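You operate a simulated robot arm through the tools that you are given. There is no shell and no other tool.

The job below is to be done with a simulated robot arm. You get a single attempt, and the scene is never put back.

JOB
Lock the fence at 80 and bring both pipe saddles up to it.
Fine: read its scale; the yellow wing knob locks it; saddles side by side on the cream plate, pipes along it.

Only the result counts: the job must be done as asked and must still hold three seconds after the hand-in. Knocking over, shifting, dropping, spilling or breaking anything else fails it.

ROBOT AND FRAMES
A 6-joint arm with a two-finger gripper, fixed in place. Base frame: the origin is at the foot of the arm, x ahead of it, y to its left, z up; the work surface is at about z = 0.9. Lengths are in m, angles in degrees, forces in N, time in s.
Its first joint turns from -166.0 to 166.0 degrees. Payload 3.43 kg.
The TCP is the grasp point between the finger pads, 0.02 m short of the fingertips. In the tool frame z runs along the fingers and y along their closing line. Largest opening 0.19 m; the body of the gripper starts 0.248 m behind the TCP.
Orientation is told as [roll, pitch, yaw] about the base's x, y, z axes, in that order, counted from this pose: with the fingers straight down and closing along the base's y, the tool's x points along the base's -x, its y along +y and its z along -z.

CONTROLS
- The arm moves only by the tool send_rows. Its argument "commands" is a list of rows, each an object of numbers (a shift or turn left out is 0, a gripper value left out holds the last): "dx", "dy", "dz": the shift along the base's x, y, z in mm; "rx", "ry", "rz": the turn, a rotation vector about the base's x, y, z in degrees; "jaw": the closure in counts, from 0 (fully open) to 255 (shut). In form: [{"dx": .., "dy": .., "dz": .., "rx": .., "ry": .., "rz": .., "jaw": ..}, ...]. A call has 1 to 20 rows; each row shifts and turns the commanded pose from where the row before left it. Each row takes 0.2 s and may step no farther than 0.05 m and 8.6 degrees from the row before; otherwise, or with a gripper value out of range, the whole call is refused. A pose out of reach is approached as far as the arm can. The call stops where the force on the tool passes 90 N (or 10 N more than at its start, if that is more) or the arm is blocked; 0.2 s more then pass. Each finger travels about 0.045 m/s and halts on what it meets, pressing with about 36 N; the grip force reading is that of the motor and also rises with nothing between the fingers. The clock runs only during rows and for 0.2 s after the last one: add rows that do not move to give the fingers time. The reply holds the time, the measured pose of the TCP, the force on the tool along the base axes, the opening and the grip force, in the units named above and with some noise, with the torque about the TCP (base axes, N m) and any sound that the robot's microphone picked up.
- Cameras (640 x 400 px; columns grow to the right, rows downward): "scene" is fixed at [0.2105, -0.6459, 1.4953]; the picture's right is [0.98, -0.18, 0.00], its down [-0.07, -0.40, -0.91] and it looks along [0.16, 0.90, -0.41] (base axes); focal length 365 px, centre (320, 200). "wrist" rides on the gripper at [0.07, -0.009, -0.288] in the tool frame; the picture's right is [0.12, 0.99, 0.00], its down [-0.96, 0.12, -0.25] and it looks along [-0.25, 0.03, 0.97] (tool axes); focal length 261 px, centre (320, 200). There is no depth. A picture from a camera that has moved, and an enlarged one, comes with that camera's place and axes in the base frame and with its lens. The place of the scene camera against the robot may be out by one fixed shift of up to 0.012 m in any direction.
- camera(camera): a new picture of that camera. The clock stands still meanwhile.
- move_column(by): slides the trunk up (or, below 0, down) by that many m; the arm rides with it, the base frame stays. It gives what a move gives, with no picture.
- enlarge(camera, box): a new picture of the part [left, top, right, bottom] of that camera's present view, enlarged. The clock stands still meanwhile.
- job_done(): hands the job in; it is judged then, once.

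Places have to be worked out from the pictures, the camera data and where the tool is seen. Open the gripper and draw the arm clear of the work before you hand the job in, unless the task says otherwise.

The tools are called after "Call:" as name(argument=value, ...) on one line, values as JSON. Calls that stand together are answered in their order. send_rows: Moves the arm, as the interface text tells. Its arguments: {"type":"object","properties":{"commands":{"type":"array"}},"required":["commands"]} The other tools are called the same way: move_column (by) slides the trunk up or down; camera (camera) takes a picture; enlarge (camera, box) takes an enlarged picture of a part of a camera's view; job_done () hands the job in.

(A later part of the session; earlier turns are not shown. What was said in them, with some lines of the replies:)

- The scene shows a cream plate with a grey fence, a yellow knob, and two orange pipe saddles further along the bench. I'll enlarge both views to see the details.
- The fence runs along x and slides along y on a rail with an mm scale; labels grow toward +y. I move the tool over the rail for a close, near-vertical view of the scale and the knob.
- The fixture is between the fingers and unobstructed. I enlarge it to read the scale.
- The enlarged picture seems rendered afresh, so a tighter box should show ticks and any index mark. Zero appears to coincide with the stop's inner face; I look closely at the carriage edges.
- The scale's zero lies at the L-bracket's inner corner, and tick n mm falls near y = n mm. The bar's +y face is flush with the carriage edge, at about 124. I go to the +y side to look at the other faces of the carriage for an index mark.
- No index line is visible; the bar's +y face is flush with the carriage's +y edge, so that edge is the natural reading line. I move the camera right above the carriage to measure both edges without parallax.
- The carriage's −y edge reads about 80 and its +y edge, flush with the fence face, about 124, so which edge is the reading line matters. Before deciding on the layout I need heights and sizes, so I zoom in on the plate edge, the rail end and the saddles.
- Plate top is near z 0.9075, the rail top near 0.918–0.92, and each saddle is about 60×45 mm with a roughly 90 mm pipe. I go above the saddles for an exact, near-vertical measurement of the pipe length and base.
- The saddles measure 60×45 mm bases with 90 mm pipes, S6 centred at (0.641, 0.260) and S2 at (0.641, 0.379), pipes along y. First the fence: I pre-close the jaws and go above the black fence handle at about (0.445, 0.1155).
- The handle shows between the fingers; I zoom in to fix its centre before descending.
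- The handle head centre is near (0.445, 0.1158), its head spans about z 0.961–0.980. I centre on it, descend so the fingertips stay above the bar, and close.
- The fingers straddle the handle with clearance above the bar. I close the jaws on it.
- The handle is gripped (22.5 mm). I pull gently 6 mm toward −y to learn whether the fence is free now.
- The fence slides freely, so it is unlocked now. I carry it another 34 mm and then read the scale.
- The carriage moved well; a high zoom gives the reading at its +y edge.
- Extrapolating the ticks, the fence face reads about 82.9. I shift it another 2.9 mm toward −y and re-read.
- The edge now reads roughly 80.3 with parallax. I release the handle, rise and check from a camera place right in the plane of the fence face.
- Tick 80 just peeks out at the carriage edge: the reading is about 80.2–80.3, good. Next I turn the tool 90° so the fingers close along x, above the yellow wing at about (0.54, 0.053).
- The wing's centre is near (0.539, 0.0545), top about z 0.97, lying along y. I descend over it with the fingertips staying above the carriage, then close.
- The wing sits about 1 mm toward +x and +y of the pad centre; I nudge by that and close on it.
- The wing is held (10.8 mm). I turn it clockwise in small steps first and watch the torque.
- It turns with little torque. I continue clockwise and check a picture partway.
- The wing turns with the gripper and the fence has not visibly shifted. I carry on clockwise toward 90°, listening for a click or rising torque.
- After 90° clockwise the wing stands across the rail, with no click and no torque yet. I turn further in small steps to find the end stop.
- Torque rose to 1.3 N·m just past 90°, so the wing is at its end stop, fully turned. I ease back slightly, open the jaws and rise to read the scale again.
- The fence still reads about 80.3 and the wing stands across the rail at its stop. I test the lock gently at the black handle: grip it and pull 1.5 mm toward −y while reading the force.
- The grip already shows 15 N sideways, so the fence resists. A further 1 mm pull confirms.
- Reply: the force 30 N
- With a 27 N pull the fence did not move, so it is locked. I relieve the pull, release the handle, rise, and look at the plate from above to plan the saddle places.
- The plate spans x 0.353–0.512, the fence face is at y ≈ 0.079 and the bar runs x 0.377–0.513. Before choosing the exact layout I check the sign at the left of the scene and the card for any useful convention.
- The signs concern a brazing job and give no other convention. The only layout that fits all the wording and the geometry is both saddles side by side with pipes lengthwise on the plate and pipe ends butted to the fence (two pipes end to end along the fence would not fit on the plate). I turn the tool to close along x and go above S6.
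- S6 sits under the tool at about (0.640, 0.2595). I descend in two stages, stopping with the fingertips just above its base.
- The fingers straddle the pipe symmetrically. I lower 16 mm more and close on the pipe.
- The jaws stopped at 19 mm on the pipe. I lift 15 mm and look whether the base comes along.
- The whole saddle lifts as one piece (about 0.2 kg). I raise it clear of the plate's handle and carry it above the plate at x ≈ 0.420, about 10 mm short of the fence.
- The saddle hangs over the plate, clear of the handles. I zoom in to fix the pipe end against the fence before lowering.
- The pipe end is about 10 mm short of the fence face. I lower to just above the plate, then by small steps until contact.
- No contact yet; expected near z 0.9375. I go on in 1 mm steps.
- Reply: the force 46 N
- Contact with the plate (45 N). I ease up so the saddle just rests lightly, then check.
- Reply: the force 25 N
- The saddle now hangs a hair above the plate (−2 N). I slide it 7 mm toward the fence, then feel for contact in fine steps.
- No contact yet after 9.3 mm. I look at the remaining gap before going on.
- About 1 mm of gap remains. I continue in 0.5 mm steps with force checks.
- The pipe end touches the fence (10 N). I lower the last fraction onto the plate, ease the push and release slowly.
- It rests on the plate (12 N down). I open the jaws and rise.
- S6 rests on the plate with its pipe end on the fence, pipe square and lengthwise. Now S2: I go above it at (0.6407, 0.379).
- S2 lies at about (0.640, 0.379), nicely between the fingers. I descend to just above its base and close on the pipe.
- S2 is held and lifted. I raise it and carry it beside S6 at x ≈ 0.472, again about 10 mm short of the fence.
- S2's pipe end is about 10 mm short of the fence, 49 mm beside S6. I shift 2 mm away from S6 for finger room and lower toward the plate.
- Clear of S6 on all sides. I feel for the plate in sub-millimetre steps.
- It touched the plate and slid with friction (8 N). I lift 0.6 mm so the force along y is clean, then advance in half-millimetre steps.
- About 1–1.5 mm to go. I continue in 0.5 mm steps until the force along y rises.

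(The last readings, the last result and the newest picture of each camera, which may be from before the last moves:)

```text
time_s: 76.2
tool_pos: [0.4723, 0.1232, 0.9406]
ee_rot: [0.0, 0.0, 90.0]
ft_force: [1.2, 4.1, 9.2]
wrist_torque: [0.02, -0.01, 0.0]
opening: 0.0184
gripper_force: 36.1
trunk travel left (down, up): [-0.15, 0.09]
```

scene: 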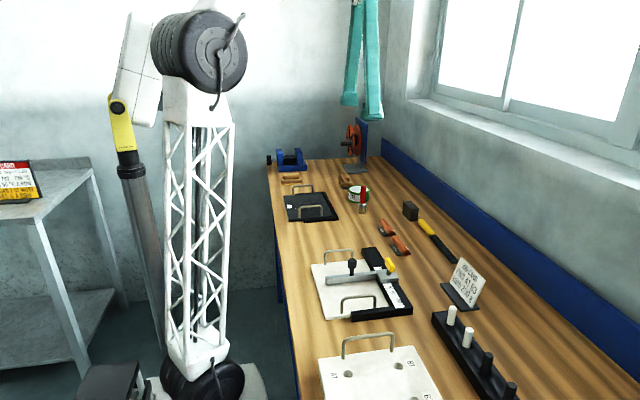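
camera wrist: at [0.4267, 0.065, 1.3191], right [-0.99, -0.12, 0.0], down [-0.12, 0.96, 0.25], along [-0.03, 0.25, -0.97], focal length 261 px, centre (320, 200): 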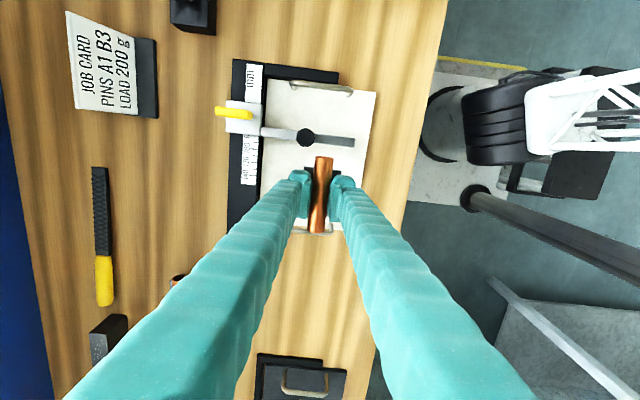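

Call:
send_rows(commands=[{"dy": -0.4}, {}])

Call:
enlarge(camera="wrist", box=[300, 140, 340, 170])

```text
time_s: 76.8
tool_pos: [0.4734, 0.1254, 0.94]
ee_rot: [0.0, 0.0, 89.9]
ft_force: [0.7, 10.2, 8.8]
wrist_torque: [0.12, 0.01, 0.04]
opening: 0.0185
gripper_force: 35.6
trunk travel left (down, up): [-0.15, 0.09]
```

```text
13.33 times, centred on (320, 155) of wrist
camera zoom: at [0.4813, 0.0527, 1.2285], right [-0.99, -0.12, 0.0], down [-0.12, 0.96, 0.25], along [-0.03, 0.25, -0.97], focal length 3475 px, centre (320, 800)
```

zoom: 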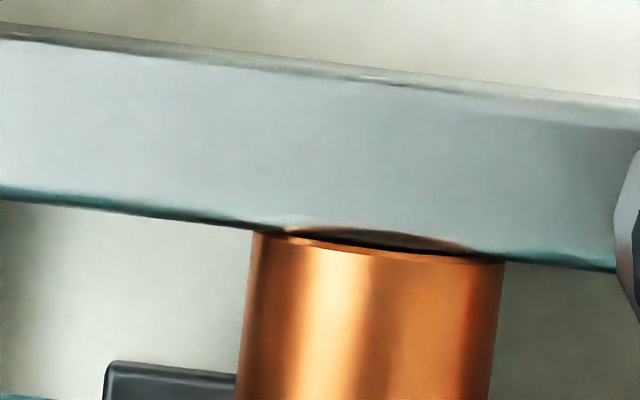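

Now S2's pipe end is on the fence (10 N, no visible gap). I ease slightly and release with a limited opening so the inner finger stays clear of S6.

Call:
send_rows(commands=[{"dy": 0.2}, {"jaw": 235}, {"jaw": 208}, {}, {}, {"dz": 10}, {"dz": 30}, {"dz": 45}, {}])

Call:
camera(camera="wrist")

Call:
enlarge(camera="scene", box=[310, 230, 430, 320])

```text
time_s: 78.8
tool_pos: [0.4744, 0.1235, 1.027]
ee_rot: [0.1, 0.1, 90.0]
ft_force: [0.7, -0.3, -0.2]
wrist_torque: [0.02, -0.02, 0.0]
opening: 0.035
gripper_force: 0.2
trunk travel left (down, up): [-0.15, 0.09]
```

```text
taken
camera wrist: at [0.4814, 0.0523, 1.3141], right [-0.99, -0.12, 0.0], down [-0.12, 0.96, 0.25], along [-0.03, 0.25, -0.97], focal length 261 px, centre (320, 200)
```

wrist: 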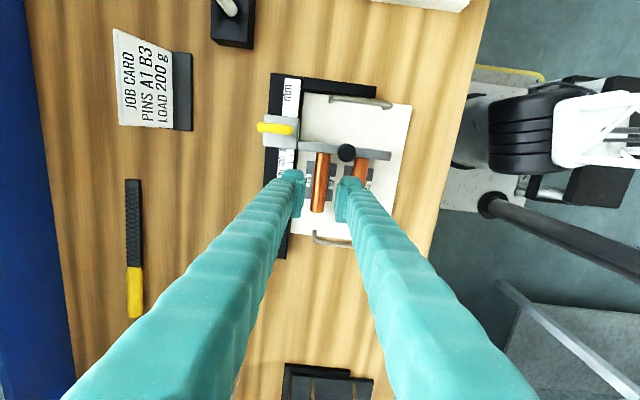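

```text
4.44 times, centred on (370, 275) of scene
camera zoom: at [0.2105, -0.6459, 1.4953], right [0.98, -0.18, 0.0], down [-0.07, -0.4, -0.91], along [0.16, 0.9, -0.41], focal length 1621 px, centre (98, -133)
```

zoom: 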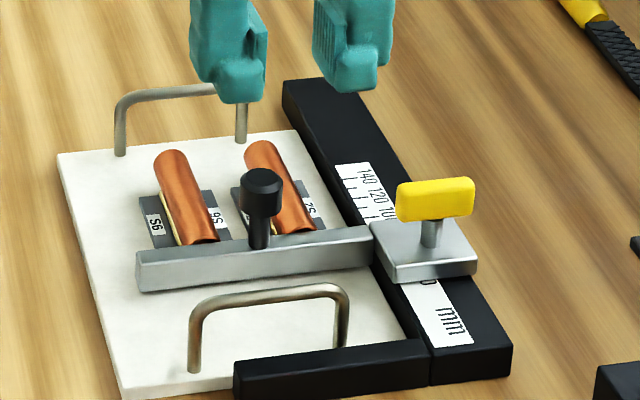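

Both saddles stand side by side, pipes butted to the fence. I rise and back off to verify gaps, alignment and that the fence still reads 80.

Call:
send_rows(commands=[{"dz": 40}, {"dx": -10, "dy": 35, "dz": 20}, {"dx": -10, "dy": 35}, {}])

Call:
enlarge(camera="wrist", box=[240, 60, 400, 180])

Call:
enlarge(camera="wrist", box=[290, 95, 370, 145])

```text
time_s: 79.8
tool_pos: [0.4525, 0.193, 1.0854]
ee_rot: [0.0, 0.0, 90.0]
ft_force: [0.0, -0.1, 0.8]
wrist_torque: [0.0, 0.0, -0.01]
opening: 0.0349
gripper_force: 0.1
trunk travel left (down, up): [-0.15, 0.09]
```

```text
3.33 times, centred on (320, 120) of wrist
camera zoom: at [0.4614, 0.1226, 1.3728], right [-0.99, -0.12, 0.0], down [-0.12, 0.96, 0.25], along [-0.03, 0.25, -0.97], focal length 869 px, centre (320, 467)
```

zoom: 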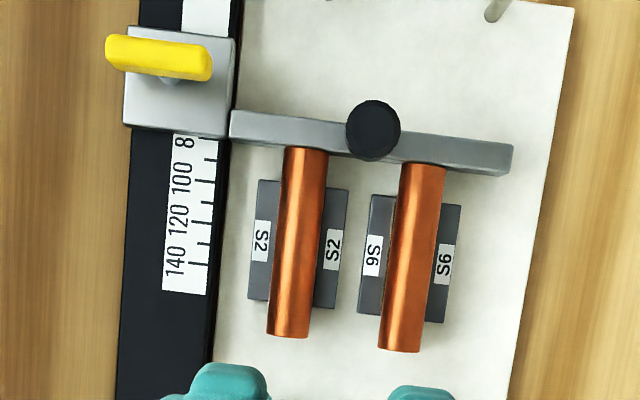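

```text
8.00 times, centred on (330, 120) of wrist
camera zoom: at [0.4614, 0.1226, 1.3728], right [-0.99, -0.12, 0.0], down [-0.12, 0.96, 0.25], along [-0.03, 0.25, -0.97], focal length 2085 px, centre (240, 840)
```

zoom: 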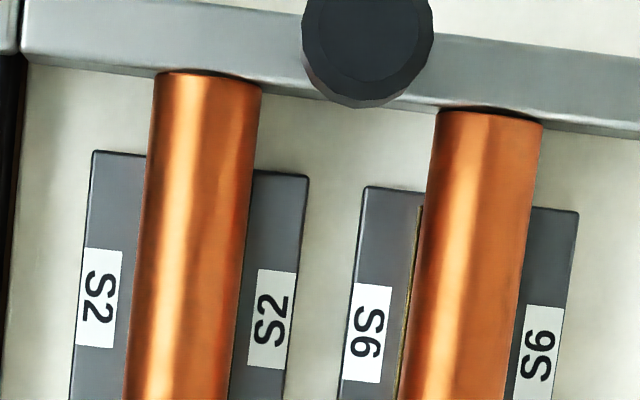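

Both pipe ends meet the fence and the saddles are parallel. I check the scale once more from here.

Call:
enlarge(camera="wrist", box=[262, 88, 302, 113])

Call:
camera(camera="scene")

```text
16.00 times, centred on (282, 100) of wrist
camera zoom: at [0.4614, 0.1226, 1.3728], right [-0.99, -0.12, 0.0], down [-0.12, 0.96, 0.25], along [-0.03, 0.25, -0.97], focal length 4170 px, centre (928, 1792)
```

zoom: 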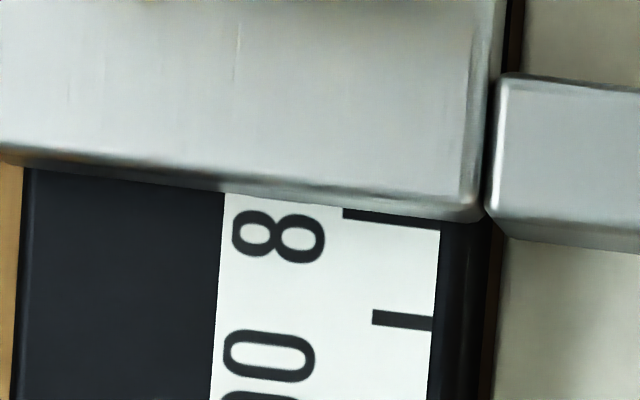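

```text
taken
```

scene: 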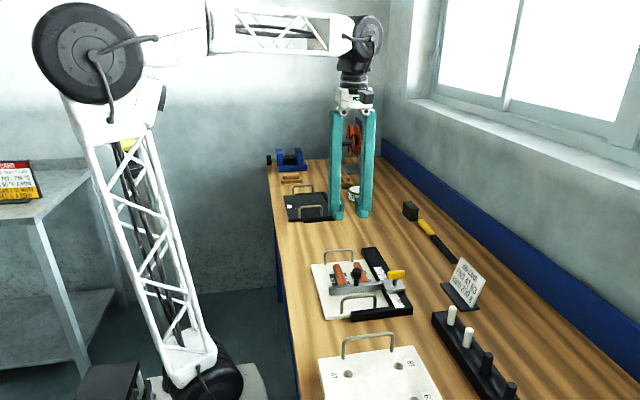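

The 80 tick lies right at the carriage's edge, so the fence still reads 80 within about half a millimetre and the wing stands locked across. I open the gripper and draw the arm well clear.

Call:
send_rows(commands=[{"dz": 45}, {"dz": 45, "jaw": 0}, {"dz": 45}, {"dy": 40}, {"dy": 40}, {"dy": 40}, {}, {}, {}, {}])

Call:
enlarge(camera="scene", box=[300, 220, 440, 330])

```text
time_s: 82.0
tool_pos: [0.4524, 0.3124, 1.2196]
ee_rot: [-0.1, 0.0, 90.0]
ft_force: [-0.8, 0.9, 0.4]
wrist_torque: [0.0, -0.03, -0.03]
opening: 0.1897
gripper_force: 0.1
trunk travel left (down, up): [-0.15, 0.09]
```

```text
3.64 times, centred on (370, 275) of scene
camera zoom: at [0.2105, -0.6459, 1.4953], right [0.98, -0.18, 0.0], down [-0.07, -0.4, -0.91], along [0.16, 0.9, -0.41], focal length 1326 px, centre (138, -73)
```

zoom: 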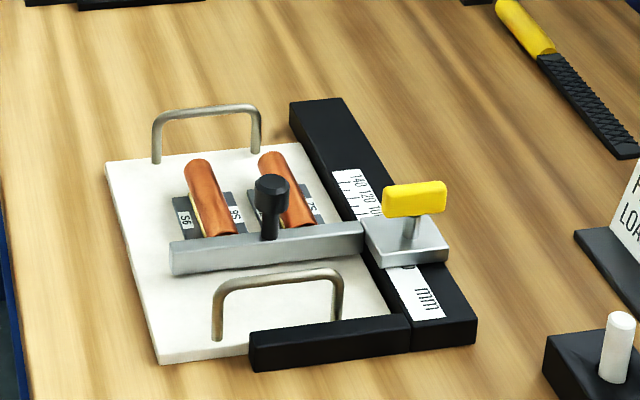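

The fence is locked at 80, and both saddles stand side by side on the plate against it. Nothing else has moved and the arm is clear, so I hand in.

Call:
job_done()

```text
The job is handed in.
```

I locked the fence at 80 and butted both pipe saddles against it, side by side on the cream plate. One point in the instructions was ambiguous, and I had to choose how to read it.

- **Fence reading:** I took the reading at the carriage edge that is flush with the fence's face on the side where the saddles stand. It reads 80 to within about half a millimetre. The opposite edge of the carriage read about 80 before I moved anything; I took that as the wrong edge.
- **Lock:** The yellow wing knob is turned 90° clockwise to its end stop. The fence did not move when I pulled it with 27 N.
- **Saddles:** S6 and S2 stand about 52 mm apart, centre to centre, with their pipe ends touching the fence and the pipes parallel. I saw nothing else on the bench disturbed.
- **The choice I made:** I read "pipes along it" as along the plate, so the pipes point at the fence rather than lying parallel to it. Laid parallel to the fence, the two pipes would not both fit on the plate against it. If you meant parallel to the fence, the saddles are turned the wrong way.

The gripper is open and the arm is clear of the work.
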